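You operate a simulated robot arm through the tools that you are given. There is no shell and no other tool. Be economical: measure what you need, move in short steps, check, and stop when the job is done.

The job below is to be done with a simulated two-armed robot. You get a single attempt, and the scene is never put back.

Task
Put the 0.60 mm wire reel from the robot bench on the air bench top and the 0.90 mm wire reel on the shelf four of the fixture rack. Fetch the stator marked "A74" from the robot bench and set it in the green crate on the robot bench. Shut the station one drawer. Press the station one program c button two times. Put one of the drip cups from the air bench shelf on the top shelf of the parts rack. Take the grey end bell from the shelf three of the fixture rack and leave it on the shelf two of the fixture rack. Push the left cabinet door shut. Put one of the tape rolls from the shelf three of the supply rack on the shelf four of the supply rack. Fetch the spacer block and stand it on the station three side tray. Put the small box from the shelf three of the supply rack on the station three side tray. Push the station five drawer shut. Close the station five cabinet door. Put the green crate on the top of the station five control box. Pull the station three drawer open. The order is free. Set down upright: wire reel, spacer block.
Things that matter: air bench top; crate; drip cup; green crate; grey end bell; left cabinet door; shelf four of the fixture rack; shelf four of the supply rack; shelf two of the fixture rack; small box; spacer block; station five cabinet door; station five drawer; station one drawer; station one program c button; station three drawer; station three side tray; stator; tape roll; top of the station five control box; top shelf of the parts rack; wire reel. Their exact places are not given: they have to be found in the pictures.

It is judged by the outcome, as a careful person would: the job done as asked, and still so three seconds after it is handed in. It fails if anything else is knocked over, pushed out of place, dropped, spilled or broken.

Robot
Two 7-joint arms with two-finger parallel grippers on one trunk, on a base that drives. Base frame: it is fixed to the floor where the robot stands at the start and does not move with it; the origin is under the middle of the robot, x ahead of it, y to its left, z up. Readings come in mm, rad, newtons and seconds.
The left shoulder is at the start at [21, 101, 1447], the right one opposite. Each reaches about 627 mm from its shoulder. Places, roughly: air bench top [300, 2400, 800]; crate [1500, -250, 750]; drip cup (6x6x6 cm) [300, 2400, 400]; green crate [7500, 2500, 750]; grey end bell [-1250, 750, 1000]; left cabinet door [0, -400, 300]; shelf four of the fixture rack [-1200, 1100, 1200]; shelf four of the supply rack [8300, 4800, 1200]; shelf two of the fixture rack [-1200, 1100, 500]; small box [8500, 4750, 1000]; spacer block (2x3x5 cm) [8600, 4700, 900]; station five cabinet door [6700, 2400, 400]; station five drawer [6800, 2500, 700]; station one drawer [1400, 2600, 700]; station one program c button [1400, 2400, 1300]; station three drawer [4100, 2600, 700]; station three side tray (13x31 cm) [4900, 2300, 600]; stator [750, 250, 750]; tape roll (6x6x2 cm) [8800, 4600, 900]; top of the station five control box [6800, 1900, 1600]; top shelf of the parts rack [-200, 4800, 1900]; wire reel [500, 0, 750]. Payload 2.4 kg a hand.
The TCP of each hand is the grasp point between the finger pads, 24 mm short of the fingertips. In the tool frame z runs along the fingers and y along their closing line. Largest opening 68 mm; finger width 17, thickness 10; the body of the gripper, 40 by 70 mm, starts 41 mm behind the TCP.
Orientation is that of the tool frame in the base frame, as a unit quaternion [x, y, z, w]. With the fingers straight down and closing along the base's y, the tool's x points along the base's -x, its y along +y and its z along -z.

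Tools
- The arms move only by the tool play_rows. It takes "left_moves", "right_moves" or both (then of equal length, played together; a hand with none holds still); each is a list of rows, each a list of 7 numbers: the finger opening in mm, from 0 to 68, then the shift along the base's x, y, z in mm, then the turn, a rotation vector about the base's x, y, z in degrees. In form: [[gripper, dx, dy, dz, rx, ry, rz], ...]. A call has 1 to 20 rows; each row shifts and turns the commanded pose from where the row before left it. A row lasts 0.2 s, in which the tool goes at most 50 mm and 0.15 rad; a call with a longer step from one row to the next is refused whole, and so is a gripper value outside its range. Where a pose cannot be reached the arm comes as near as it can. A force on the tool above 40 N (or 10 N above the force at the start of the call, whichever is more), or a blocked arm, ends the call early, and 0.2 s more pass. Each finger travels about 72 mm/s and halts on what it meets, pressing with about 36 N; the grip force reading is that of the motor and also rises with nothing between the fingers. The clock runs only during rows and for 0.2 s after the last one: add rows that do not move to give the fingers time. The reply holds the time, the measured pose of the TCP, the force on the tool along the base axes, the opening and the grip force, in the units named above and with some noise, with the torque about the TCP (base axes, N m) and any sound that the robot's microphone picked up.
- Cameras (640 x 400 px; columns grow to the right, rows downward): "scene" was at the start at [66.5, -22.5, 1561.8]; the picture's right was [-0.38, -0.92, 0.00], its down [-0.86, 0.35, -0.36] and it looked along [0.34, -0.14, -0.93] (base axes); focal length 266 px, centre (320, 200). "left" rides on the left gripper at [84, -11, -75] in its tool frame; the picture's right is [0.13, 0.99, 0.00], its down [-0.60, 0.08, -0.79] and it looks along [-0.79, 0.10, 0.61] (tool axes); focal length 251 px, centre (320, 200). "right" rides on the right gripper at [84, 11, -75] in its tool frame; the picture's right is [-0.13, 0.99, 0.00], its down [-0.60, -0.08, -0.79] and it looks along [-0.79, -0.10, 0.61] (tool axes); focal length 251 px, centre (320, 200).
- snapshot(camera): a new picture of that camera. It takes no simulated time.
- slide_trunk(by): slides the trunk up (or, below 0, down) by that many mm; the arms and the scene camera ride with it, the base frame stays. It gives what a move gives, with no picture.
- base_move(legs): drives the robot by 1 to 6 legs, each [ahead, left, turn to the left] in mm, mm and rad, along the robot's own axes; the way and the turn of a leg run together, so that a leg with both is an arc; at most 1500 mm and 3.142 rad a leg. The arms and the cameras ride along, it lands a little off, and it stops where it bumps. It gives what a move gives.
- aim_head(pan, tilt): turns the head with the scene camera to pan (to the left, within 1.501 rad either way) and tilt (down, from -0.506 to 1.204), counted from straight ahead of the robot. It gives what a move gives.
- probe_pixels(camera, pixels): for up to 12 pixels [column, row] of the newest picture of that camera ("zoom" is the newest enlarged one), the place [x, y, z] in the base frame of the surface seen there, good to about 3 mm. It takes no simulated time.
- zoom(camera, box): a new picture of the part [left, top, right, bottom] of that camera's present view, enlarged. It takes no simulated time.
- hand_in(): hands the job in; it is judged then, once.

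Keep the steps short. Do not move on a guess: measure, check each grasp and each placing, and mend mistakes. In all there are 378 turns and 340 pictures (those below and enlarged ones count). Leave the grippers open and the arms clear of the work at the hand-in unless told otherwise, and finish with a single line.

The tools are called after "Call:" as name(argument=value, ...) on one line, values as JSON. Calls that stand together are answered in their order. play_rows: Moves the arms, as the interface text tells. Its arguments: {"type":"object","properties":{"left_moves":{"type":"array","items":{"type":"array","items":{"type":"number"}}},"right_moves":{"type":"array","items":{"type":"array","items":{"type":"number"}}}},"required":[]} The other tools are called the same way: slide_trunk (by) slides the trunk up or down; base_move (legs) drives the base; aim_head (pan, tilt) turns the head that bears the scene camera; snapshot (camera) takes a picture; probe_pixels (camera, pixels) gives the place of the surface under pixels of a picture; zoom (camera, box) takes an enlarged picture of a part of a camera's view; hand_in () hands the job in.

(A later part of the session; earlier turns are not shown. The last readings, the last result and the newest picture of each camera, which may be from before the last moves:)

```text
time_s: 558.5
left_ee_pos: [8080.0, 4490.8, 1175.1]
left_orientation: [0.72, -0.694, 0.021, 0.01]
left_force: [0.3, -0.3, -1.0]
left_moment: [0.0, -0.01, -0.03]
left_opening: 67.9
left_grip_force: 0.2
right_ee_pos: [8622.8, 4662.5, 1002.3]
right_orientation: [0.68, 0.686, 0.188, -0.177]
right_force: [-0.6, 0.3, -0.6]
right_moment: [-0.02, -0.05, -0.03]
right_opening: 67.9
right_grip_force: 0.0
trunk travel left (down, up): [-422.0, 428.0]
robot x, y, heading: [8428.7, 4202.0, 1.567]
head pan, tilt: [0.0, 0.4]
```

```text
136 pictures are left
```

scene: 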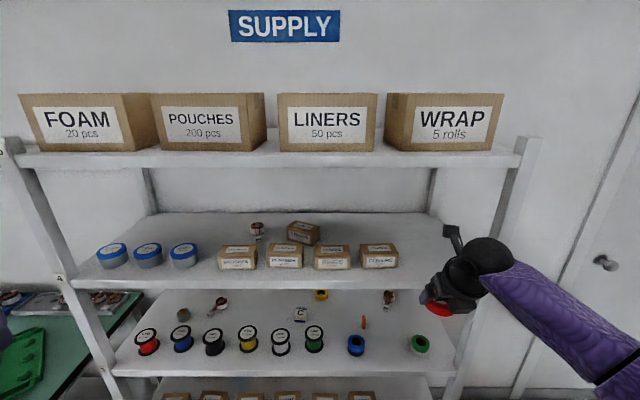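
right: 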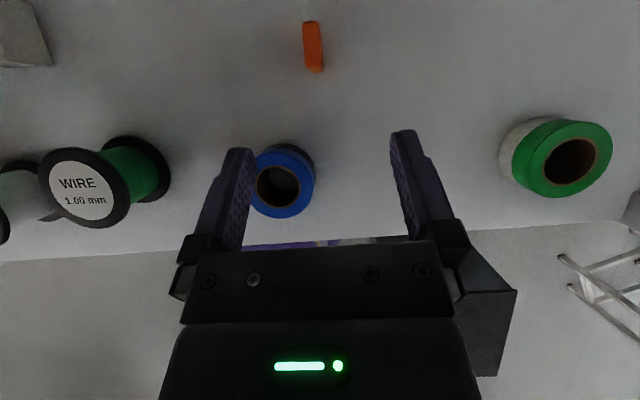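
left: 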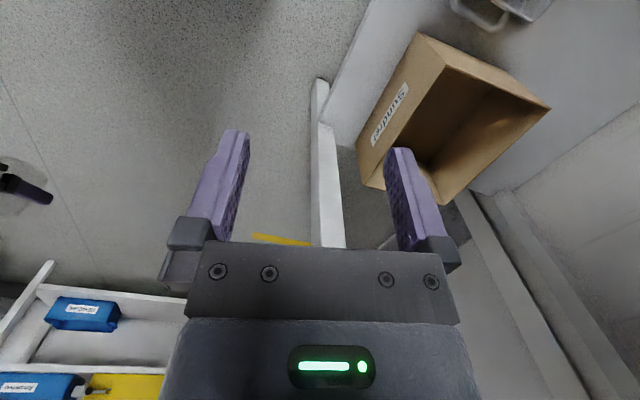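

Call:
zoom(camera="right", box=[270, 5, 360, 90])

Call:
probe_pixels(camera="right", pixels=[[312, 25], [306, 40], [320, 40], [313, 47], [313, 68], [308, 62], [320, 65], [262, 165], [290, 165]])

```text
4.71 times, centred on (315, 48) of right
```

zoom: 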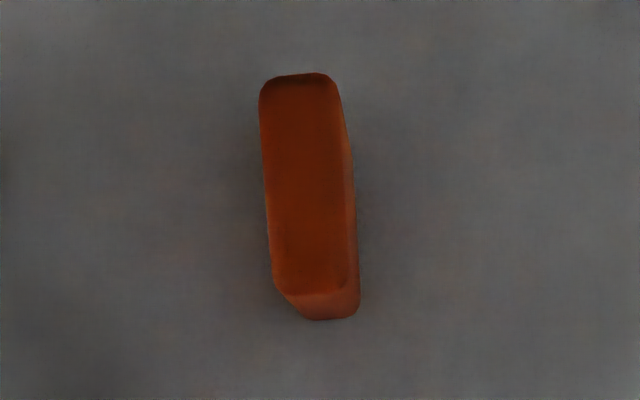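

```text
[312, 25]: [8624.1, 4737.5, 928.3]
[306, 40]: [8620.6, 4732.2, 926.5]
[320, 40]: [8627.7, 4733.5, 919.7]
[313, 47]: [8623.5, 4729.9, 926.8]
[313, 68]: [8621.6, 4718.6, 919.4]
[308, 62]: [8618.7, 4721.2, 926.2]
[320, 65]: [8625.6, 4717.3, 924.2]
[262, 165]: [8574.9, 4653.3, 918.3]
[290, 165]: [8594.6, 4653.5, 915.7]
```

Block stands upright: centre (8622,4729), top z 928, ~14×30 mm. Pull the left hand back a bit, base 25 mm forward, then descend along the finger direction.

Call:
play_rows(left_moves=[[68, 0, -30, 20, 0, 0, 0], [68, 0, -25, 20, 0, 0, 0]], right_moves=[[68, 0, 0, 0, 0, 0, 0], [68, 0, 0, 0, 0, 0, 0]])

Call:
base_move(legs=[[25, 0, 0]])

Call:
play_rows(right_moves=[[50, -1, 0, -20, 0, 0, 0], [50, 0, 10, -22, 0, 0, 0], [50, 0, 10, -20, 0, 0, 0], [50, 0, 0, 0, 0, 0, 0]])

Call:
snapshot(camera="right")

```text
time_s: 559.1
left_ee_pos: [8081.2, 4435.0, 1217.5]
left_orientation: [0.72, -0.694, 0.02, 0.009]
left_force: [0.5, 0.1, 0.4]
left_moment: [0.01, 0.02, -0.01]
left_opening: 68.1
left_grip_force: 0.1
right_ee_pos: [8622.5, 4662.4, 1002.2]
right_orientation: [0.68, 0.686, 0.188, -0.177]
right_force: [-0.3, -0.5, -0.5]
right_moment: [0.0, 0.0, 0.0]
right_opening: 68.2
right_grip_force: 0.1
trunk travel left (down, up): [-422.0, 428.0]
robot x, y, heading: [8433.4, 4204.5, 1.568]
head pan, tilt: [0.0, 0.4]
```

```text
time_s: 559.9
left_ee_pos: [8079.6, 4461.9, 1216.0]
left_orientation: [0.72, -0.694, 0.021, 0.01]
left_force: [0.3, 0.0, -0.2]
left_moment: [-0.05, 0.03, -0.05]
left_opening: 68.1
left_grip_force: 0.0
right_ee_pos: [8624.1, 4687.9, 1002.0]
right_orientation: [0.68, 0.686, 0.187, -0.176]
right_force: [-0.6, 1.5, -0.1]
right_moment: [-0.03, 0.01, 0.01]
right_opening: 67.9
right_grip_force: 0.0
trunk travel left (down, up): [-422.0, 428.0]
robot x, y, heading: [8432.9, 4232.0, 1.571]
head pan, tilt: [0.0, 0.4]
```

```text
time_s: 560.9
left_ee_pos: [8080.9, 4460.3, 1216.9]
left_orientation: [0.72, -0.694, 0.021, 0.01]
left_force: [-0.5, 0.7, 0.3]
left_moment: [-0.03, -0.03, 0.02]
left_opening: 68.4
left_grip_force: 0.1
right_ee_pos: [8622.0, 4706.0, 938.5]
right_orientation: [0.68, 0.687, 0.188, -0.177]
right_force: [-0.6, 0.2, -0.5]
right_moment: [0.02, -0.03, -0.04]
right_opening: 50.0
right_grip_force: 0.0
trunk travel left (down, up): [-422.0, 428.0]
robot x, y, heading: [8429.4, 4225.0, 1.574]
head pan, tilt: [0.0, 0.4]
```

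```text
134 pictures are left
```

right: 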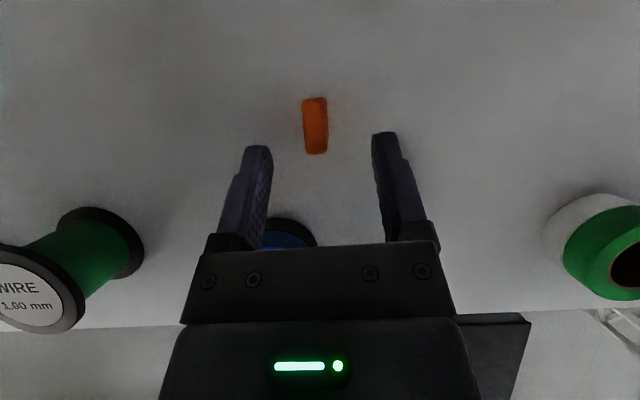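

Aligned. Continue (0,17,-24), then close.

Call:
play_rows(right_moves=[[50, -1, 9, -12, 0, 0, 0], [50, 0, 9, -12, 0, 0, 0], [50, 0, 0, 0, 0, 0, 0]])

Call:
snapshot(camera="right")

```text
time_s: 561.7
left_ee_pos: [8079.4, 4460.2, 1215.7]
left_orientation: [0.72, -0.693, 0.021, 0.011]
left_force: [0.1, -1.0, -0.2]
left_moment: [0.02, 0.02, 0.0]
left_opening: 67.7
left_grip_force: 0.0
right_ee_pos: [8620.9, 4724.7, 916.4]
right_orientation: [0.68, 0.687, 0.187, -0.177]
right_force: [0.4, 0.2, -0.6]
right_moment: [-0.01, 0.01, 0.01]
right_opening: 50.2
right_grip_force: 0.1
trunk travel left (down, up): [-422.0, 428.0]
robot x, y, heading: [8429.6, 4226.6, 1.573]
head pan, tilt: [0.0, 0.4]
```

```text
133 pictures are left
```

right: 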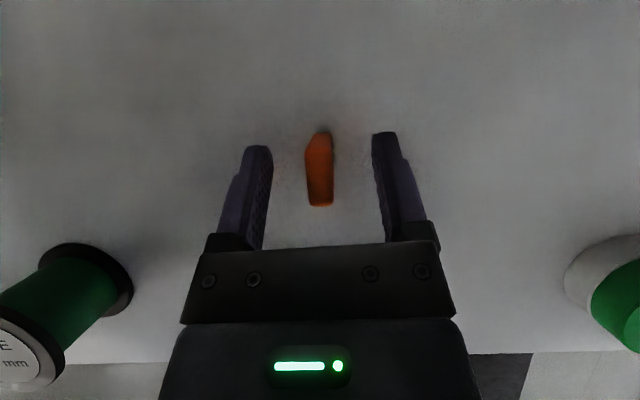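

Call:
play_rows(right_moves=[[35, 0, 2, -2, 0, 0, 0], [20, 0, 0, 0, 0, 0, 0], [5, 0, 0, 0, 0, 0, 0], [5, 0, 0, 0, 0, 0, 0], [5, 0, 0, 0, 0, 0, 0]])

Call:
play_rows(right_moves=[[5, 0, 0, 10, 0, 0, 0], [5, 0, 0, 30, 0, 0, 0], [5, 0, 0, 40, 0, 0, 0]])

Call:
snapshot(camera="right")

```text
time_s: 562.9
left_ee_pos: [8080.2, 4461.2, 1216.6]
left_orientation: [0.721, -0.693, 0.02, 0.01]
left_force: [0.5, -0.1, 0.2]
left_moment: [0.01, 0.01, -0.02]
left_opening: 68.1
left_grip_force: 0.0
right_ee_pos: [8620.5, 4726.1, 913.7]
right_orientation: [0.68, 0.686, 0.188, -0.177]
right_force: [-0.9, 0.1, 0.3]
right_moment: [0.04, 0.01, -0.01]
right_opening: 9.9
right_grip_force: 30.9
trunk travel left (down, up): [-422.0, 428.0]
robot x, y, heading: [8427.3, 4226.9, 1.568]
head pan, tilt: [0.0, 0.4]
```

```text
time_s: 563.7
left_ee_pos: [8080.8, 4461.6, 1215.2]
left_orientation: [0.72, -0.693, 0.02, 0.01]
left_force: [0.2, 1.3, -0.1]
left_moment: [0.02, 0.0, -0.02]
left_opening: 68.0
left_grip_force: 0.1
right_ee_pos: [8621.5, 4725.7, 995.0]
right_orientation: [0.68, 0.686, 0.187, -0.178]
right_force: [-0.7, 0.5, 0.5]
right_moment: [-0.03, -0.01, 0.01]
right_opening: 9.9
right_grip_force: 31.3
trunk travel left (down, up): [-422.0, 428.0]
robot x, y, heading: [8428.9, 4226.6, 1.57]
head pan, tilt: [0.0, 0.4]
```

```text
132 pictures are left
```

right: 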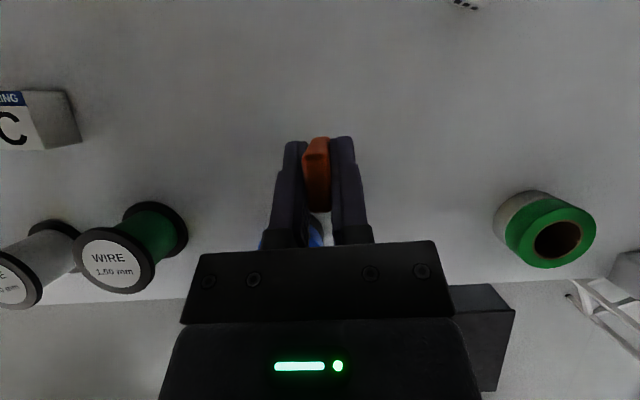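

Block held. Back out and drive to station three's side tray.

Call:
base_move(legs=[[-600, 0, 0], [0, 0, 1.571], [1150, 0, 0], [1150, 0, 0], [1080, 0, 0]])

Call:
snapshot(camera="scene")

```text
time_s: 587.0
left_ee_pos: [4834.3, 3249.4, 1215.9]
left_orientation: [0.999, 0.026, 0.021, -0.008]
left_force: [-0.5, 1.1, 0.4]
left_moment: [0.0, -0.03, -0.04]
left_opening: 68.3
left_grip_force: 0.0
right_ee_pos: [4561.9, 3785.4, 994.2]
right_orientation: [-0.011, 0.966, 0.005, -0.258]
right_force: [-0.7, 0.5, -1.0]
right_moment: [0.01, -0.02, 0.0]
right_opening: 10.0
right_grip_force: 30.7
trunk travel left (down, up): [-422.0, 428.0]
robot x, y, heading: [5059.1, 3599.6, -3.128]
head pan, tilt: [0.0, 0.4]
```

```text
131 pictures are left
```

scene: 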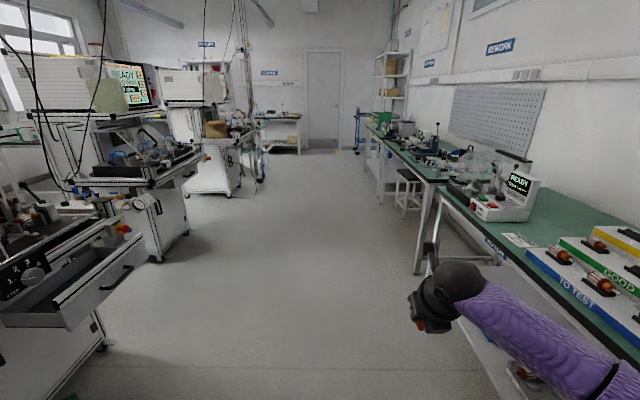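

Turn to face station three's tray (-y) and look.

Call:
base_move(legs=[[0, 0, 1.557]])

Call:
aim_head(pan=-0.05, tilt=0.55)

Call:
snapshot(camera="scene")

```text
time_s: 591.1
left_ee_pos: [5410.3, 3371.5, 1216.4]
left_orientation: [0.692, 0.722, 0.01, -0.02]
left_force: [-0.4, -0.2, -0.5]
left_moment: [-0.01, -0.04, 0.04]
left_opening: 67.8
left_grip_force: 0.1
right_ee_pos: [4871.5, 3103.7, 994.2]
right_orientation: [0.687, -0.679, 0.177, 0.188]
right_force: [-0.4, 0.4, 0.2]
right_moment: [0.0, 0.02, 0.01]
right_opening: 10.1
right_grip_force: 31.5
trunk travel left (down, up): [-422.0, 428.0]
robot x, y, heading: [5060.6, 3602.5, -1.574]
head pan, tilt: [0.0, 0.4]
```

```text
time_s: 591.9
left_ee_pos: [5411.0, 3371.4, 1216.1]
left_orientation: [0.691, 0.722, 0.009, -0.021]
left_force: [-0.4, -0.2, 0.2]
left_moment: [-0.01, -0.03, -0.05]
left_opening: 67.9
left_grip_force: 0.1
right_ee_pos: [4871.2, 3103.3, 994.4]
right_orientation: [0.688, -0.678, 0.178, 0.187]
right_force: [0.1, 0.2, -1.1]
right_moment: [0.02, -0.01, 0.0]
right_opening: 9.7
right_grip_force: 30.7
trunk travel left (down, up): [-422.0, 428.0]
robot x, y, heading: [5060.7, 3602.8, -1.562]
head pan, tilt: [-0.051, 0.55]
```

```text
130 pictures are left
```

scene: 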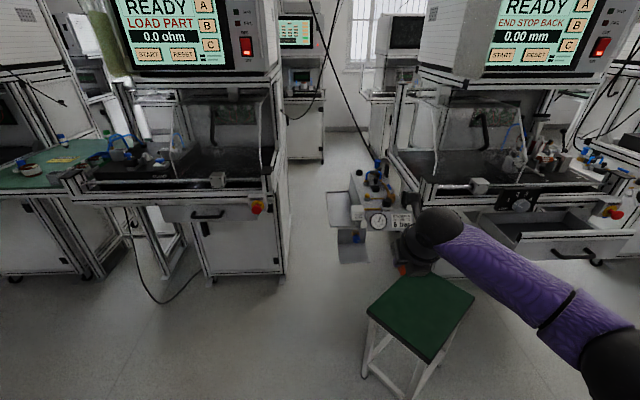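

Call:
zoom(camera="scene", box=[300, 150, 440, 280])

Call:
probe_pixels(camera="zoom", pixels=[[250, 320], [210, 345], [320, 345], [180, 150], [170, 230], [200, 130], [225, 220], [300, 250], [380, 200], [240, 270], [345, 300], [250, 130]])

```text
3.08 times, centred on (370, 215) of scene
```

zoom: 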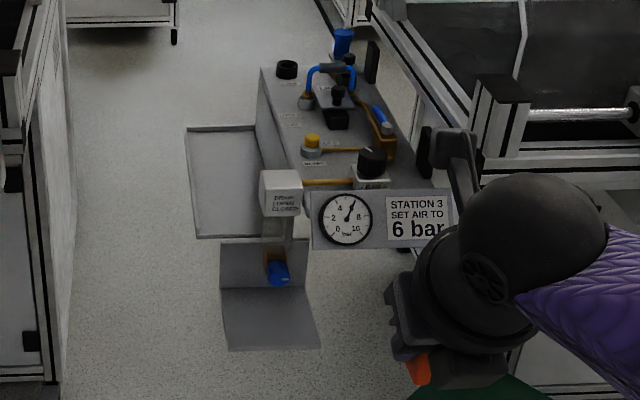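

```text
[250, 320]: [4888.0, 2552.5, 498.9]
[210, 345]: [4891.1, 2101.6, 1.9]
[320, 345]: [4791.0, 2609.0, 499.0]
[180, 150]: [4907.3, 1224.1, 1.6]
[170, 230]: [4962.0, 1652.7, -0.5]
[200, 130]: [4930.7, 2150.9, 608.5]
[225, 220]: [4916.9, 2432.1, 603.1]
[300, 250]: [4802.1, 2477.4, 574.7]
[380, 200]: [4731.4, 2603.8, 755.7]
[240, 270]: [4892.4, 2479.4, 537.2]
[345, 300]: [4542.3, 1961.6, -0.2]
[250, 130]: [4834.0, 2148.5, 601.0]
```

The side tray is the rimmed tray at x≈4830–4940, y≈2145–2445, z≈601. Raise the left hand, lower the trunk 300, and align x=4905.

Call:
play_rows(left_moves=[[68, 0, 0, 45, 0, 0, 0], [68, 0, 0, 45, 0, 0, 0], [68, 0, 0, 45, 0, 0, 0], [68, 0, 0, 45, 0, 0, 0]], right_moves=[[5, 0, 0, 0, 0, 0, 0], [5, 0, 0, 0, 0, 0, 0], [5, 0, 0, 0, 0, 0, 0], [5, 0, 0, 0, 0, 0, 0]])

Call:
slide_trunk(by=-290)

Call:
base_move(legs=[[0, 34, -0.008], [480, 0, 0]])

Call:
snapshot(camera="right")

Call:
snapshot(camera="scene")

```text
time_s: 592.5
left_ee_pos: [5410.1, 3368.8, 1316.3]
left_orientation: [0.683, 0.73, 0.004, -0.018]
left_force: [-2.9, -2.9, -2.8]
left_moment: [0.01, -0.27, 0.27]
left_opening: 68.0
left_grip_force: 0.0
left hand out of reach, approached as far as the arm can: row 3
right_ee_pos: [4870.5, 3104.6, 993.9]
right_orientation: [0.688, -0.678, 0.178, 0.187]
right_force: [0.0, -0.7, -0.2]
right_moment: [-0.02, 0.02, -0.01]
right_opening: 9.9
right_grip_force: 31.3
trunk travel left (down, up): [-422.0, 428.0]
robot x, y, heading: [5059.3, 3602.8, -1.567]
head pan, tilt: [-0.051, 0.55]
stopped in row 3 (left hand): the force on the tool passed its limit at 115 N (the readings are from after the stop); the commanded pose is now the measured one
```

```text
time_s: 593.0
left_ee_pos: [5410.4, 3367.6, 1308.1]
left_orientation: [0.683, 0.73, 0.003, -0.015]
left_force: [-5.9, -10.0, -8.3]
left_moment: [-0.09, -0.47, 0.58]
left_opening: 68.0
left_grip_force: 0.0
right_ee_pos: [4872.3, 3103.3, 985.8]
right_orientation: [0.688, -0.679, 0.178, 0.186]
right_force: [-0.4, -0.8, -0.7]
right_moment: [-0.01, 0.03, -0.03]
right_opening: 9.5
right_grip_force: 30.6
trunk travel left (down, up): [-414.0, 436.0]
robot x, y, heading: [5060.5, 3601.0, -1.568]
head pan, tilt: [-0.051, 0.55]
stopped: the force on the tool passed its limit at 44 N (the readings are from after the stop); the commanded pose is now the measured one
```

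```text
time_s: 596.3
left_ee_pos: [5441.2, 2886.9, 1308.5]
left_orientation: [0.685, 0.728, 0.004, -0.016]
left_force: [-8.2, -22.9, -14.1]
left_moment: [0.46, -0.87, 1.07]
left_opening: 68.0
left_grip_force: 0.1
right_ee_pos: [4901.0, 2626.5, 986.2]
right_orientation: [0.685, -0.681, 0.177, 0.187]
right_force: [0.2, -0.1, 0.4]
right_moment: [0.01, 0.02, -0.02]
right_opening: 9.7
right_grip_force: 31.0
trunk travel left (down, up): [-414.0, 436.0]
robot x, y, heading: [5092.3, 3122.0, -1.575]
head pan, tilt: [-0.051, 0.55]
```

```text
128 pictures are left
```

right: 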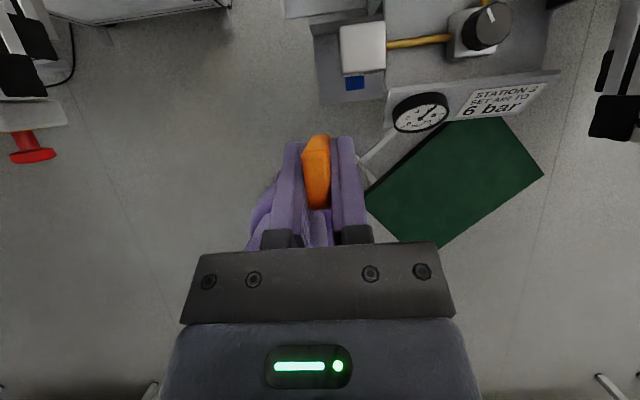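

```text
127 pictures are left
```

scene: 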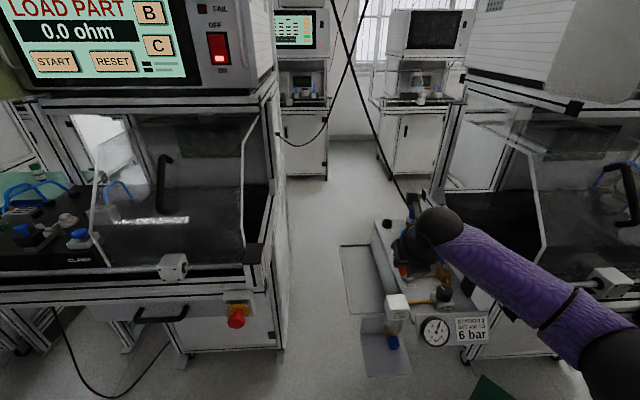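

Relieve the left arm (lower it 70), then lower the trunk.

Call:
play_rows(left_moves=[[68, 10, 0, -35, 0, 0, 0], [68, 10, 0, -35, 0, 0, 0]])

Call:
slide_trunk(by=-270)

Call:
snapshot(camera="right")

Call:
aim_head(pan=-0.2, tilt=0.6)

Call:
snapshot(camera="scene")

```text
time_s: 596.9
left_ee_pos: [5461.2, 2891.3, 1236.9]
left_orientation: [0.686, 0.727, 0.003, -0.015]
left_force: [0.7, -0.1, 0.5]
left_moment: [-0.03, 0.0, 0.0]
left_opening: 68.0
left_grip_force: 0.1
right_ee_pos: [4900.6, 2627.4, 985.0]
right_orientation: [0.686, -0.681, 0.176, 0.186]
right_force: [-0.2, -0.4, 0.3]
right_moment: [-0.02, 0.02, 0.0]
right_opening: 9.8
right_grip_force: 30.9
trunk travel left (down, up): [-414.0, 436.0]
robot x, y, heading: [5093.0, 3120.5, -1.572]
head pan, tilt: [-0.051, 0.55]
```

```text
time_s: 599.7
left_ee_pos: [5460.7, 2888.4, 967.2]
left_orientation: [0.686, 0.727, 0.004, -0.016]
left_force: [0.6, 0.4, 1.0]
left_moment: [-0.01, 0.0, 0.03]
left_opening: 68.1
left_grip_force: 0.0
right_ee_pos: [4900.6, 2627.3, 716.4]
right_orientation: [0.685, -0.681, 0.178, 0.187]
right_force: [-1.0, 0.4, -0.7]
right_moment: [0.0, 0.0, 0.01]
right_opening: 9.9
right_grip_force: 31.7
trunk travel left (down, up): [-144.0, 706.0]
robot x, y, heading: [5092.1, 3123.4, -1.572]
head pan, tilt: [-0.051, 0.55]
```

```text
126 pictures are left
```

right: 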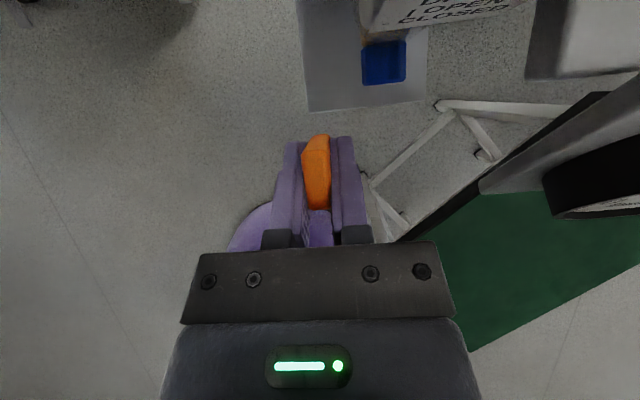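

```text
time_s: 600.4
left_ee_pos: [5461.4, 2887.4, 968.0]
left_orientation: [0.685, 0.728, 0.004, -0.016]
left_force: [0.4, 0.6, -0.4]
left_moment: [0.01, 0.02, -0.01]
left_opening: 68.1
left_grip_force: 0.1
right_ee_pos: [4900.0, 2627.6, 715.5]
right_orientation: [0.686, -0.681, 0.177, 0.187]
right_force: [-0.4, 0.6, -0.5]
right_moment: [-0.02, 0.0, 0.01]
right_opening: 9.7
right_grip_force: 31.0
trunk travel left (down, up): [-144.0, 706.0]
robot x, y, heading: [5096.0, 3125.6, -1.575]
head pan, tilt: [-0.201, 0.6]
```

```text
125 pictures are left
```

scene: 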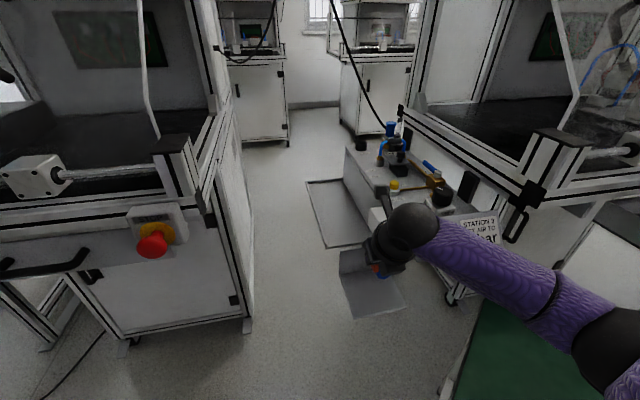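

Call:
probe_pixels(camera="scene", pixels=[[310, 186], [328, 243], [348, 200], [335, 215], [365, 235], [350, 225], [345, 180], [155, 243], [385, 205], [320, 200]])

```text
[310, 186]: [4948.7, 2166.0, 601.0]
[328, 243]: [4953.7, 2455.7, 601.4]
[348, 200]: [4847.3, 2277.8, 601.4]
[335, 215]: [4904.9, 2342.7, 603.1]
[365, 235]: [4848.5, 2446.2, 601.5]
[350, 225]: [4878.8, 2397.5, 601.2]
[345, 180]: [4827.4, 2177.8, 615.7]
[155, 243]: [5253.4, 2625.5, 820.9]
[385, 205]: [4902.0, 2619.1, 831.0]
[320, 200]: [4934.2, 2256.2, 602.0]
```

Tray floor z=602. Put the block at about (4925,2405): base left 25, ahead 215.

Call:
base_move(legs=[[0, 25, 0], [215, 0, 0]])

Call:
snapshot(camera="right")

Call:
snapshot(camera="scene")

```text
time_s: 602.5
left_ee_pos: [5484.7, 2670.3, 969.2]
left_orientation: [0.686, 0.728, 0.004, -0.015]
left_force: [-0.2, 0.3, 0.7]
left_moment: [0.0, 0.01, -0.01]
left_opening: 67.9
left_grip_force: 0.0
right_ee_pos: [4925.3, 2407.1, 716.1]
right_orientation: [0.686, -0.681, 0.176, 0.187]
right_force: [0.6, 0.3, 0.7]
right_moment: [-0.02, 0.03, -0.01]
right_opening: 9.6
right_grip_force: 30.4
trunk travel left (down, up): [-144.0, 706.0]
robot x, y, heading: [5112.2, 2905.2, -1.575]
head pan, tilt: [-0.201, 0.6]
```

```text
124 pictures are left
```

right: 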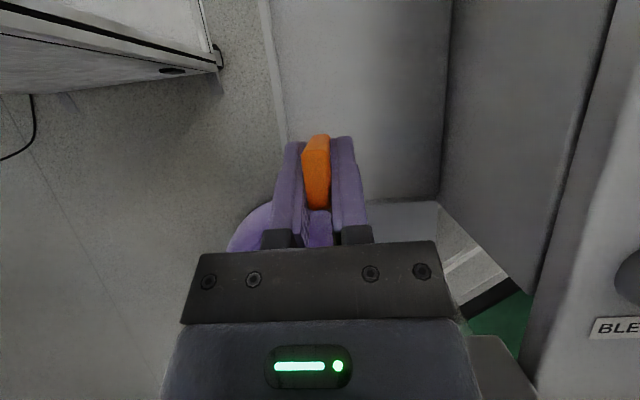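

```text
123 pictures are left
```

scene: 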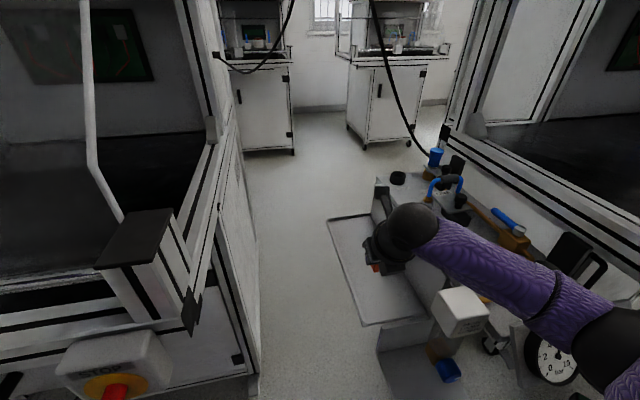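

Call:
probe_pixels(camera="scene", pixels=[[480, 255], [460, 300], [455, 292], [545, 310], [600, 350], [540, 360], [115, 390], [340, 235], [385, 315]])

```text
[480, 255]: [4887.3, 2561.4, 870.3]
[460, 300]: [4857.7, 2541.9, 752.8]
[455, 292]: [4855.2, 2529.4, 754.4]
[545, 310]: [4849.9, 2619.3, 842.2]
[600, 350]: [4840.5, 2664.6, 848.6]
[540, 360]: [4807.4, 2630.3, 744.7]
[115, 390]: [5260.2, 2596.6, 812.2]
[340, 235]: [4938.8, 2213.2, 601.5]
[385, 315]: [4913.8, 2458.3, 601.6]
```

The forearm would come too close to the valve box (top z 754). I'll back out, stand 150 mm further to +x so the forearm runs straight in at x≈4925, with the trunk lower.

Call:
base_move(legs=[[-330, 0, 0], [0, 150, 0]])

Call:
play_rows(left_moves=[[68, 0, 0, 20, 0, 0, 0], [68, 0, 0, 20, 0, 0, 0], [68, 0, 0, 0, 0, 0, 0], [68, 0, 0, 0, 0, 0, 0]], right_moves=[[5, -40, 0, 10, 0, 0, 0], [5, -40, 0, 10, 0, 0, 0], [5, -40, 0, 10, 0, 0, 0], [5, -30, 0, 10, 0, 0, 0]])

Call:
slide_trunk(by=-110)

Call:
snapshot(camera="scene")

```text
time_s: 605.6
left_ee_pos: [5637.3, 2998.3, 967.7]
left_orientation: [0.686, 0.728, 0.004, -0.016]
left_force: [-0.1, 0.0, -0.5]
left_moment: [-0.01, -0.01, -0.04]
left_opening: 68.2
left_grip_force: 0.1
right_ee_pos: [5075.8, 2737.1, 715.6]
right_orientation: [0.686, -0.681, 0.176, 0.186]
right_force: [0.1, 0.1, 0.7]
right_moment: [0.01, -0.01, -0.01]
right_opening: 9.6
right_grip_force: 31.4
trunk travel left (down, up): [-144.0, 706.0]
robot x, y, heading: [5265.9, 3232.4, -1.574]
head pan, tilt: [-0.201, 0.6]
```

```text
time_s: 606.3
left_ee_pos: [5638.6, 2998.6, 1008.6]
left_orientation: [0.682, 0.731, 0.002, -0.014]
left_force: [-4.1, -8.7, -7.9]
left_moment: [-0.03, -0.37, 0.42]
left_opening: 68.2
left_grip_force: 0.1
right_ee_pos: [4988.3, 2734.6, 738.2]
right_orientation: [0.686, -0.681, 0.176, 0.188]
right_force: [0.9, -0.2, 0.2]
right_moment: [-0.01, 0.01, 0.01]
right_opening: 10.0
right_grip_force: 31.5
trunk travel left (down, up): [-144.0, 706.0]
robot x, y, heading: [5266.8, 3234.5, -1.581]
head pan, tilt: [-0.201, 0.6]
stopped in row 3 (left hand): the force on the tool passed its limit at 45 N (the readings are from after the stop); the commanded pose is now the measured one
```

```text
time_s: 606.9
left_ee_pos: [5638.7, 2996.5, 984.8]
left_orientation: [0.68, 0.733, 0.002, -0.015]
left_force: [-4.2, -10.6, -10.2]
left_moment: [-0.09, -0.52, 0.61]
left_opening: 68.1
left_grip_force: 0.1
right_ee_pos: [4987.5, 2735.2, 712.5]
right_orientation: [0.687, -0.681, 0.176, 0.185]
right_force: [0.3, -0.5, -0.7]
right_moment: [0.01, -0.03, 0.01]
right_opening: 9.6
right_grip_force: 31.3
trunk travel left (down, up): [-121.0, 728.0]
robot x, y, heading: [5266.5, 3234.7, -1.571]
head pan, tilt: [-0.201, 0.6]
stopped: the force on the tool passed its limit at 42 N (the readings are from after the stop); the commanded pose is now the measured one
```

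```text
122 pictures are left
```

scene: 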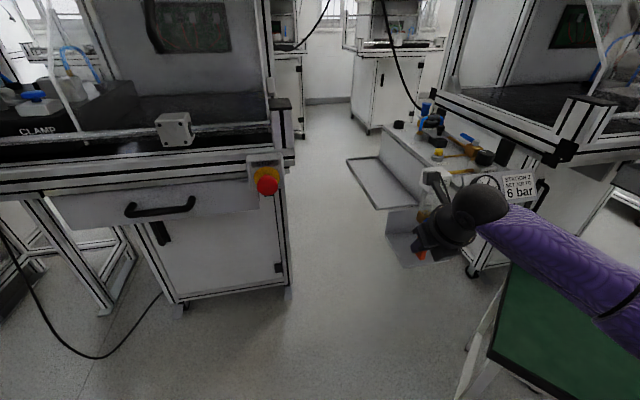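

Call:
play_rows(left_moves=[[68, 10, 0, -25, 0, 0, 0], [68, 0, 0, -20, 0, 0, 0], [68, 0, 0, 0, 0, 0, 0]], right_moves=[[5, -25, 0, 0, 0, 0, 0], [5, -25, 0, 0, 0, 0, 0], [5, -13, 0, 0, 0, 0, 0]])

Call:
slide_trunk(by=-85)

```text
time_s: 607.7
left_ee_pos: [5647.0, 2995.1, 941.3]
left_orientation: [0.682, 0.731, 0.003, -0.015]
left_force: [-0.2, 0.2, -0.2]
left_moment: [0.01, 0.0, -0.03]
left_opening: 68.0
left_grip_force: 0.0
right_ee_pos: [4924.7, 2735.4, 712.6]
right_orientation: [0.687, -0.68, 0.176, 0.185]
right_force: [-0.4, 0.8, 0.1]
right_moment: [-0.01, -0.04, -0.02]
right_opening: 9.7
right_grip_force: 31.0
trunk travel left (down, up): [-121.0, 728.0]
robot x, y, heading: [5267.6, 3229.9, -1.574]
head pan, tilt: [-0.201, 0.6]
```

```text
time_s: 608.9
left_ee_pos: [5645.7, 2996.1, 856.1]
left_orientation: [0.681, 0.732, 0.003, -0.015]
left_force: [-0.5, 0.7, 0.5]
left_moment: [0.0, -0.01, 0.01]
left_opening: 68.3
left_grip_force: 0.0
right_ee_pos: [4924.7, 2734.6, 628.7]
right_orientation: [0.686, -0.681, 0.175, 0.185]
right_force: [0.5, -0.2, 0.1]
right_moment: [0.04, -0.02, 0.01]
right_opening: 10.2
right_grip_force: 31.4
trunk travel left (down, up): [-36.0, 813.0]
robot x, y, heading: [5265.1, 3228.7, -1.57]
head pan, tilt: [-0.201, 0.6]
```

Raise the hand to 705, then drive 295 ahead.

Call:
play_rows(right_moves=[[5, 0, -8, 40, 0, 0, 0], [5, 0, -7, 36, 0, 0, 0]])

Call:
base_move(legs=[[200, 0, 0]])

Call:
snapshot(camera="scene")

Call:
snapshot(camera="right")

```text
time_s: 609.5
left_ee_pos: [5647.4, 2995.7, 856.4]
left_orientation: [0.682, 0.732, 0.003, -0.014]
left_force: [-0.4, -1.1, 0.6]
left_moment: [0.0, -0.01, 0.05]
left_opening: 67.6
left_grip_force: 0.0
right_ee_pos: [4926.1, 2720.4, 704.5]
right_orientation: [0.687, -0.681, 0.176, 0.185]
right_force: [-0.1, -1.1, 0.6]
right_moment: [0.01, -0.03, -0.01]
right_opening: 9.8
right_grip_force: 31.7
trunk travel left (down, up): [-36.0, 813.0]
robot x, y, heading: [5268.1, 3231.9, -1.57]
head pan, tilt: [-0.201, 0.6]
```

```text
time_s: 611.1
left_ee_pos: [5648.8, 2793.0, 856.4]
left_orientation: [0.68, 0.733, 0.004, -0.015]
left_force: [0.7, 0.5, 0.8]
left_moment: [-0.02, 0.01, -0.04]
left_opening: 67.8
left_grip_force: 0.0
right_ee_pos: [4927.8, 2515.1, 704.2]
right_orientation: [0.688, -0.68, 0.176, 0.185]
right_force: [-0.1, 0.0, -0.3]
right_moment: [0.03, 0.01, -0.01]
right_opening: 9.6
right_grip_force: 31.3
trunk travel left (down, up): [-36.0, 813.0]
robot x, y, heading: [5268.5, 3028.8, -1.564]
head pan, tilt: [-0.201, 0.6]
```

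```text
121 pictures are left
```

scene: 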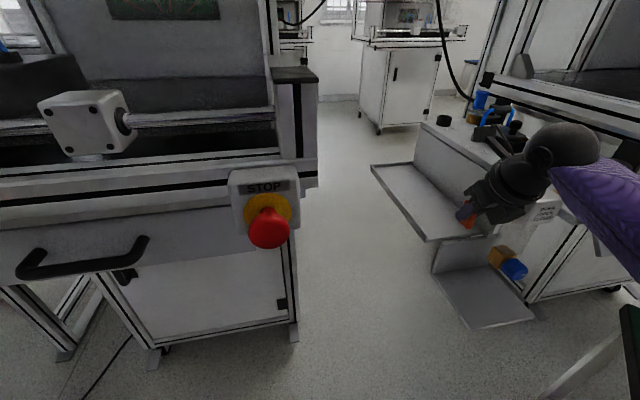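

```text
120 pictures are left
```

right: 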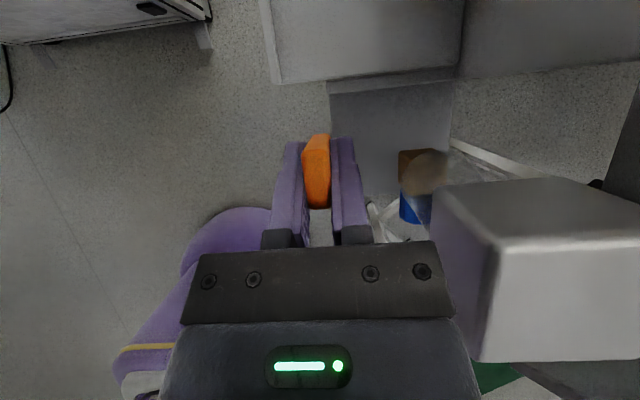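

Call:
probe_pixels(camera="right", pixels=[[460, 260], [500, 300], [440, 195], [520, 230], [285, 75], [400, 60], [455, 75]])

Call:
probe_pixels(camera="scene", pixels=[[268, 228], [550, 150], [590, 180], [620, 215], [545, 212], [500, 190]])

```text
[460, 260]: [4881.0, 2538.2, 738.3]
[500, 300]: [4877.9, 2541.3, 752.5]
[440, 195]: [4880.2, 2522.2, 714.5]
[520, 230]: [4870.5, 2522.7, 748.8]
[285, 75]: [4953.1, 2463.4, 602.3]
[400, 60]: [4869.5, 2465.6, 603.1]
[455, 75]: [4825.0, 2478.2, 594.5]
```

```text
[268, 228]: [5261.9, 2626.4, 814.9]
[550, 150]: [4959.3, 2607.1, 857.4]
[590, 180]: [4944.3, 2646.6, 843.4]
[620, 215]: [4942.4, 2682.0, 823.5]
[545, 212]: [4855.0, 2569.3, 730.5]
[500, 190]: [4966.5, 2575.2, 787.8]
```

Valve face is at x=4880. Target TCP (4935,2405): arm +8 in x, base 108 ahead.

Call:
play_rows(right_moves=[[5, 7, 0, 0, 0, 0, 0]])

Call:
base_move(legs=[[108, 0, -0.004]])

Call:
snapshot(camera="right")

Call:
snapshot(camera="scene")

```text
time_s: 611.5
left_ee_pos: [5647.7, 2793.7, 856.3]
left_orientation: [0.68, 0.733, 0.003, -0.015]
left_force: [-0.1, 0.9, 0.7]
left_moment: [0.04, -0.03, -0.01]
left_opening: 68.1
left_grip_force: 0.1
right_ee_pos: [4934.7, 2515.2, 704.8]
right_orientation: [0.688, -0.679, 0.176, 0.185]
right_force: [0.2, 0.0, 0.0]
right_moment: [-0.02, 0.0, 0.01]
right_opening: 9.8
right_grip_force: 30.8
trunk travel left (down, up): [-36.0, 813.0]
robot x, y, heading: [5267.3, 3029.2, -1.569]
head pan, tilt: [-0.201, 0.6]
```

```text
time_s: 612.7
left_ee_pos: [5648.1, 2683.8, 856.0]
left_orientation: [0.68, 0.733, 0.003, -0.015]
left_force: [0.0, 0.7, -0.6]
left_moment: [0.01, 0.02, 0.02]
left_opening: 68.2
left_grip_force: 0.1
right_ee_pos: [4934.4, 2405.7, 705.0]
right_orientation: [0.687, -0.68, 0.175, 0.185]
right_force: [1.5, -0.2, -0.1]
right_moment: [0.01, 0.02, 0.05]
right_opening: 9.7
right_grip_force: 30.8
trunk travel left (down, up): [-36.0, 813.0]
robot x, y, heading: [5265.0, 2916.9, -1.569]
head pan, tilt: [-0.201, 0.6]
```

```text
119 pictures are left
```

right: 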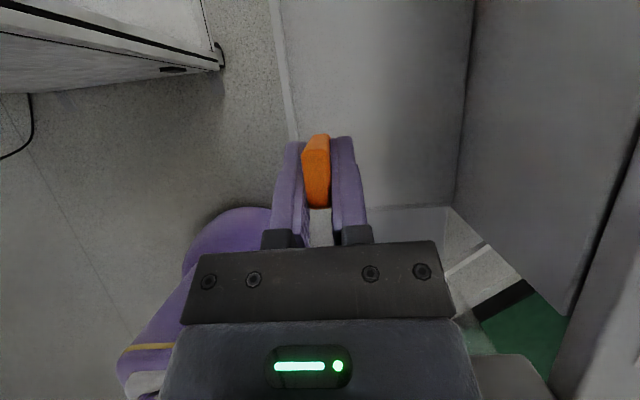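

```text
118 pictures are left
```

scene: 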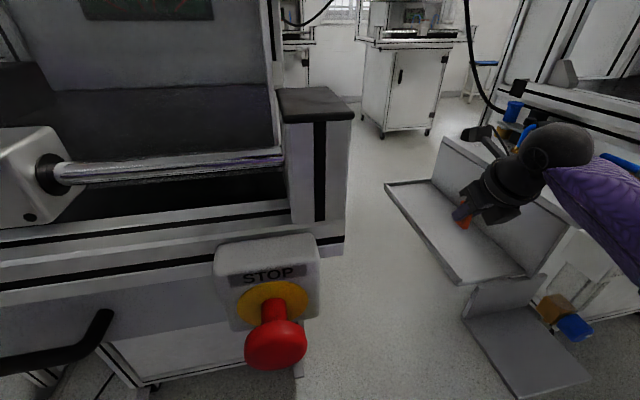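

Lower onto the tray.

Call:
play_rows(right_moves=[[5, 0, 0, -22, 0, 0, 0], [5, 0, 0, -20, 0, 0, 0], [5, 0, 0, -14, 0, 0, 0], [5, 0, 0, -6, 0, 0, 0], [5, 0, 0, 0, 0, 0, 0]])

Call:
play_rows(right_moves=[[5, 0, 0, -2, 0, 0, 0], [5, 0, 0, -2, 0, 0, 0], [5, 0, 0, -1, 0, 0, 0], [5, 0, 0, 0, 0, 0, 0]])

Call:
zoom(camera="scene", box=[380, 120, 620, 290])

```text
time_s: 613.9
left_ee_pos: [5649.0, 2683.6, 856.2]
left_orientation: [0.68, 0.733, 0.003, -0.014]
left_force: [-0.6, 0.2, -1.2]
left_moment: [-0.03, -0.02, -0.01]
left_opening: 68.0
left_grip_force: 0.0
right_ee_pos: [4934.5, 2406.4, 643.7]
right_orientation: [0.688, -0.68, 0.175, 0.184]
right_force: [-0.5, 0.3, -0.5]
right_moment: [0.01, 0.0, 0.01]
right_opening: 9.8
right_grip_force: 31.3
trunk travel left (down, up): [-36.0, 813.0]
robot x, y, heading: [5269.1, 2920.6, -1.57]
head pan, tilt: [-0.201, 0.6]
```

```text
time_s: 614.9
left_ee_pos: [5648.9, 2684.8, 855.3]
left_orientation: [0.68, 0.733, 0.003, -0.015]
left_force: [-0.1, 0.1, 0.3]
left_moment: [-0.04, 0.0, 0.04]
left_opening: 68.0
left_grip_force: 0.0
right_ee_pos: [4934.3, 2405.7, 638.5]
right_orientation: [0.688, -0.68, 0.175, 0.185]
right_force: [0.6, 0.2, 0.0]
right_moment: [0.01, 0.02, 0.0]
right_opening: 9.7
right_grip_force: 31.1
trunk travel left (down, up): [-36.0, 813.0]
robot x, y, heading: [5269.6, 2919.2, -1.572]
head pan, tilt: [-0.201, 0.6]
```

```text
2.35 times, centred on (500, 205) of scene
```

zoom: 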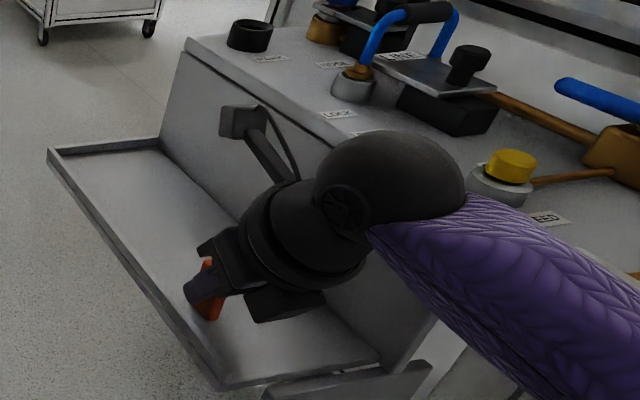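

Call:
play_rows(right_moves=[[5, 0, 0, -2, 0, 0, 0], [5, 0, 0, -2, 0, 0, 0], [5, 0, 0, -2, 0, 0, 0], [5, 0, 0, 0, 0, 0, 0]])

```text
time_s: 615.9
left_ee_pos: [5649.0, 2685.0, 856.3]
left_orientation: [0.681, 0.732, 0.002, -0.014]
left_force: [0.1, -0.5, -0.5]
left_moment: [0.0, 0.01, -0.02]
left_opening: 67.8
left_grip_force: 0.1
right_ee_pos: [4935.4, 2407.1, 634.3]
right_orientation: [0.687, -0.68, 0.176, 0.187]
right_force: [-2.3, -4.1, 23.1]
right_moment: [-0.19, 0.02, -0.02]
right_opening: 9.8
right_grip_force: 32.3
trunk travel left (down, up): [-36.0, 813.0]
robot x, y, heading: [5270.0, 2918.9, -1.566]
head pan, tilt: [-0.201, 0.6]
```

Contact. Ease 1 mm, open only slightly (rim nearby), and withdraw.

Call:
play_rows(right_moves=[[5, 0, 0, 1, 0, 0, 0], [14, 0, 0, 0, 0, 0, 0], [18, 0, 0, 0, 0, 0, 0], [18, 0, 0, 0, 0, 0, 0], [18, 0, 5, 9, 0, 0, 0], [20, 0, 8, 14, 0, 0, 0], [24, 0, 10, 20, 0, 0, 0], [24, 0, 10, 25, 0, 0, 0]])

Call:
snapshot(camera="right")

```text
time_s: 617.7
left_ee_pos: [5648.5, 2683.5, 856.7]
left_orientation: [0.68, 0.733, 0.004, -0.015]
left_force: [-0.3, 0.0, 0.3]
left_moment: [0.0, 0.01, 0.01]
left_opening: 68.0
left_grip_force: 0.1
right_ee_pos: [4935.9, 2438.8, 702.7]
right_orientation: [0.688, -0.68, 0.174, 0.184]
right_force: [-1.1, 0.5, 0.1]
right_moment: [-0.03, 0.0, 0.02]
right_opening: 23.9
right_grip_force: 0.0
trunk travel left (down, up): [-36.0, 813.0]
robot x, y, heading: [5269.7, 2920.3, -1.577]
head pan, tilt: [-0.201, 0.6]
```

```text
116 pictures are left
```

right: 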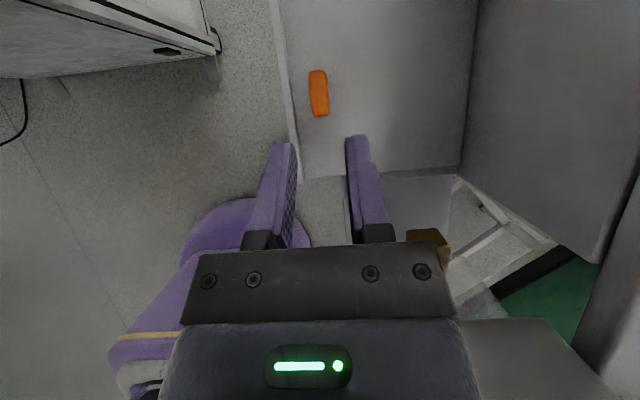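

Block stands on the tray. Back out, re-center the hand, raise the trunk, and return to the supply rack for the small box.

Call:
base_move(legs=[[-620, 0, 0]])

Call:
play_rows(right_moves=[[68, 35, 0, 20, 0, 0, 0], [68, 35, 0, 20, 0, 0, 0], [68, 35, 0, 10, 0, 0, 0], [68, 30, 0, 0, 0, 0, 0]])

Call:
slide_trunk(by=390)

Call:
base_move(legs=[[0, 0, 1.572], [1000, 0, 0], [1000, 0, 0], [920, 0, 0], [0, 0, 1.571]])

Call:
aim_head(pan=-0.1, tilt=0.45)

Call:
snapshot(camera="scene")

```text
time_s: 621.2
left_ee_pos: [5649.1, 3315.1, 855.8]
left_orientation: [0.682, 0.731, 0.003, -0.015]
left_force: [0.1, -0.6, -0.3]
left_moment: [0.03, 0.02, 0.0]
left_opening: 68.0
left_grip_force: 0.1
right_ee_pos: [4934.2, 3071.5, 701.6]
right_orientation: [0.687, -0.681, 0.175, 0.185]
right_force: [0.9, 0.0, 0.4]
right_moment: [0.03, -0.02, 0.03]
right_opening: 24.2
right_grip_force: 0.0
trunk travel left (down, up): [-36.0, 813.0]
robot x, y, heading: [5269.9, 3548.3, -1.573]
head pan, tilt: [-0.201, 0.6]
```

```text
time_s: 622.2
left_ee_pos: [5648.6, 3315.0, 854.9]
left_orientation: [0.682, 0.731, 0.003, -0.015]
left_force: [-1.0, 0.1, 0.0]
left_moment: [-0.02, -0.01, -0.02]
left_opening: 68.2
left_grip_force: 0.0
right_ee_pos: [5072.1, 3072.0, 750.9]
right_orientation: [0.686, -0.681, 0.174, 0.185]
right_force: [-0.7, 0.2, 0.4]
right_moment: [-0.03, 0.02, 0.01]
right_opening: 67.8
right_grip_force: 0.0
trunk travel left (down, up): [-36.0, 813.0]
robot x, y, heading: [5268.5, 3550.5, -1.571]
head pan, tilt: [-0.201, 0.6]
```

```text
time_s: 626.0
left_ee_pos: [5648.2, 3315.4, 1245.5]
left_orientation: [0.682, 0.731, 0.002, -0.015]
left_force: [0.3, -0.3, 0.0]
left_moment: [0.0, -0.02, -0.01]
left_opening: 67.8
left_grip_force: 0.1
right_ee_pos: [5070.9, 3072.1, 1140.9]
right_orientation: [0.686, -0.681, 0.175, 0.185]
right_force: [-0.8, -0.1, -0.3]
right_moment: [0.0, 0.0, -0.01]
right_opening: 68.1
right_grip_force: 0.1
trunk travel left (down, up): [-426.0, 423.0]
robot x, y, heading: [5267.4, 3553.1, -1.575]
head pan, tilt: [-0.201, 0.6]
```

```text
time_s: 648.0
left_ee_pos: [7778.1, 3739.9, 1245.9]
left_orientation: [0.74, -0.673, 0.015, 0.003]
left_force: [-0.8, -1.1, -0.2]
left_moment: [-0.01, -0.01, 0.0]
left_opening: 68.0
left_grip_force: 0.0
right_ee_pos: [8351.3, 3997.3, 1140.8]
right_orientation: [0.673, 0.694, 0.183, -0.176]
right_force: [1.5, -0.6, -0.1]
right_moment: [0.01, 0.02, -0.03]
right_opening: 67.9
right_grip_force: 0.1
trunk travel left (down, up): [-426.0, 423.0]
robot x, y, heading: [8161.7, 3512.0, 1.592]
head pan, tilt: [-0.201, 0.6]
```

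```text
time_s: 648.7
left_ee_pos: [7777.2, 3739.8, 1246.6]
left_orientation: [0.74, -0.673, 0.016, 0.002]
left_force: [0.5, 0.5, -0.1]
left_moment: [0.0, 0.01, 0.0]
left_opening: 68.2
left_grip_force: 0.0
right_ee_pos: [8349.6, 3998.7, 1141.8]
right_orientation: [0.673, 0.694, 0.183, -0.177]
right_force: [-0.6, 0.3, 1.0]
right_moment: [-0.02, 0.03, -0.01]
right_opening: 68.2
right_grip_force: 0.1
trunk travel left (down, up): [-426.0, 423.0]
robot x, y, heading: [8160.9, 3514.3, 1.586]
head pan, tilt: [-0.099, 0.45]
```

```text
115 pictures are left
```

scene: 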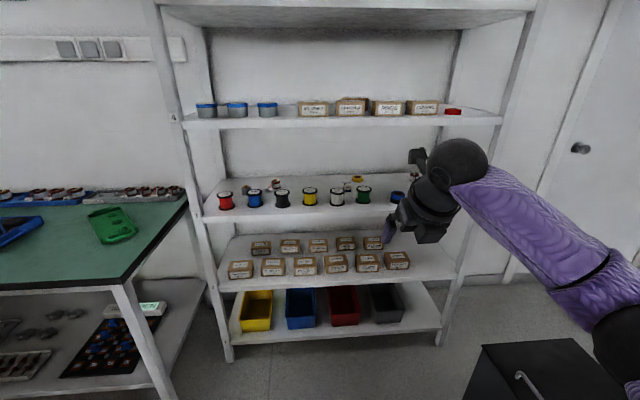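

Straighten, shift right 34, lower the hand, and approach the box between the spools.

Call:
play_rows(right_moves=[[68, 0, 0, -40, 0, 0, 0], [68, 0, 0, -40, 0, 0, 0], [68, 0, 0, -40, 0, 0, 0], [68, 0, 0, -15, 0, 0, 0]])

Call:
base_move(legs=[[0, -36, -0.018], [660, 0, 0]])

Call:
snapshot(camera="right")

```text
time_s: 649.7
left_ee_pos: [7777.1, 3741.7, 1245.5]
left_orientation: [0.74, -0.673, 0.015, 0.003]
left_force: [-0.1, -0.5, 0.5]
left_moment: [0.02, 0.0, 0.02]
left_opening: 67.9
left_grip_force: 0.1
right_ee_pos: [8351.4, 3998.8, 1007.0]
right_orientation: [0.673, 0.694, 0.184, -0.177]
right_force: [0.8, 0.5, 1.1]
right_moment: [0.05, 0.01, -0.01]
right_opening: 67.9
right_grip_force: 0.1
trunk travel left (down, up): [-426.0, 423.0]
robot x, y, heading: [8162.7, 3514.0, 1.592]
head pan, tilt: [-0.099, 0.45]
```

```text
time_s: 653.8
left_ee_pos: [7815.5, 4414.2, 1246.1]
left_orientation: [0.734, -0.679, 0.016, 0.003]
left_force: [1.0, 0.2, 0.2]
left_moment: [-0.02, 0.01, 0.0]
left_opening: 68.1
left_grip_force: 0.0
right_ee_pos: [8392.6, 4661.6, 1007.0]
right_orientation: [0.679, 0.689, 0.184, -0.175]
right_force: [0.4, -0.5, -0.7]
right_moment: [-0.01, 0.03, 0.0]
right_opening: 67.8
right_grip_force: 0.2
trunk travel left (down, up): [-426.0, 423.0]
robot x, y, heading: [8194.9, 4182.7, 1.576]
head pan, tilt: [-0.099, 0.45]
```

```text
114 pictures are left
```

right: 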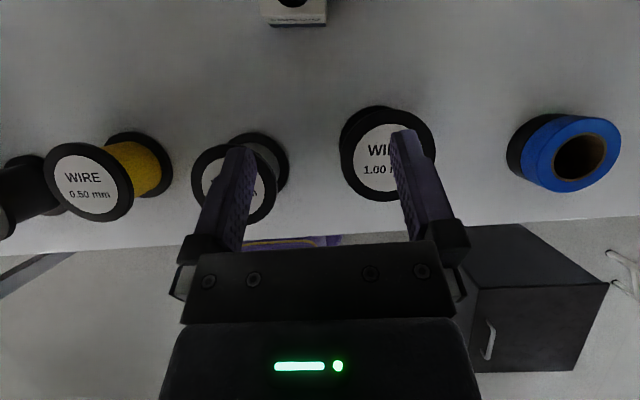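

Call:
base_move(legs=[[62, 0, 0]])

Call:
snapshot(camera="right")

```text
time_s: 654.8
left_ee_pos: [7814.1, 4476.6, 1244.8]
left_orientation: [0.734, -0.679, 0.015, 0.003]
left_force: [0.5, 0.0, 0.6]
left_moment: [-0.02, -0.01, 0.03]
left_opening: 68.1
left_grip_force: 0.2
right_ee_pos: [8391.8, 4724.2, 1006.5]
right_orientation: [0.678, 0.69, 0.183, -0.175]
right_force: [-0.2, 0.3, -0.4]
right_moment: [0.0, 0.02, 0.01]
right_opening: 67.8
right_grip_force: 0.1
trunk travel left (down, up): [-426.0, 423.0]
robot x, y, heading: [8197.9, 4240.4, 1.576]
head pan, tilt: [-0.099, 0.45]
```

```text
113 pictures are left
```

right: 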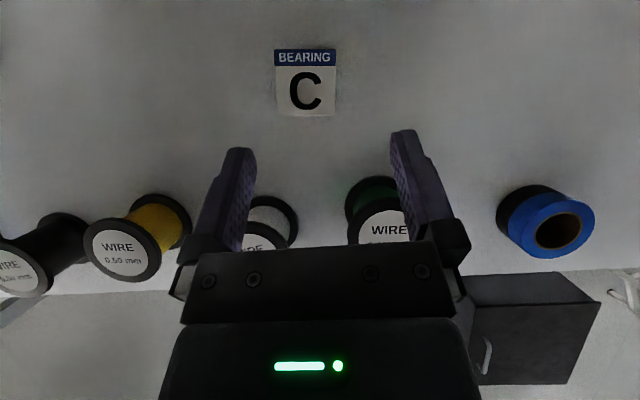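

Call:
probe_pixels(camera="right", pixels=[[305, 80], [277, 60], [334, 60], [280, 112], [332, 112], [305, 52], [305, 113], [305, 118], [255, 215], [400, 195]])

```text
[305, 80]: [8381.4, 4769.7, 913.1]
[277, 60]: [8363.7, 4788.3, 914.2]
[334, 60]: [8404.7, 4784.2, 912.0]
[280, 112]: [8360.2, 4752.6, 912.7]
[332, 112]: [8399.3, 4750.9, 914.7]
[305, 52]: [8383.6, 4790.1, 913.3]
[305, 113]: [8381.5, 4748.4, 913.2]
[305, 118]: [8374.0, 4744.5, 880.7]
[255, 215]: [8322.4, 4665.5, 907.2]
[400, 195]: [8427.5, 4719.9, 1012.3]
```

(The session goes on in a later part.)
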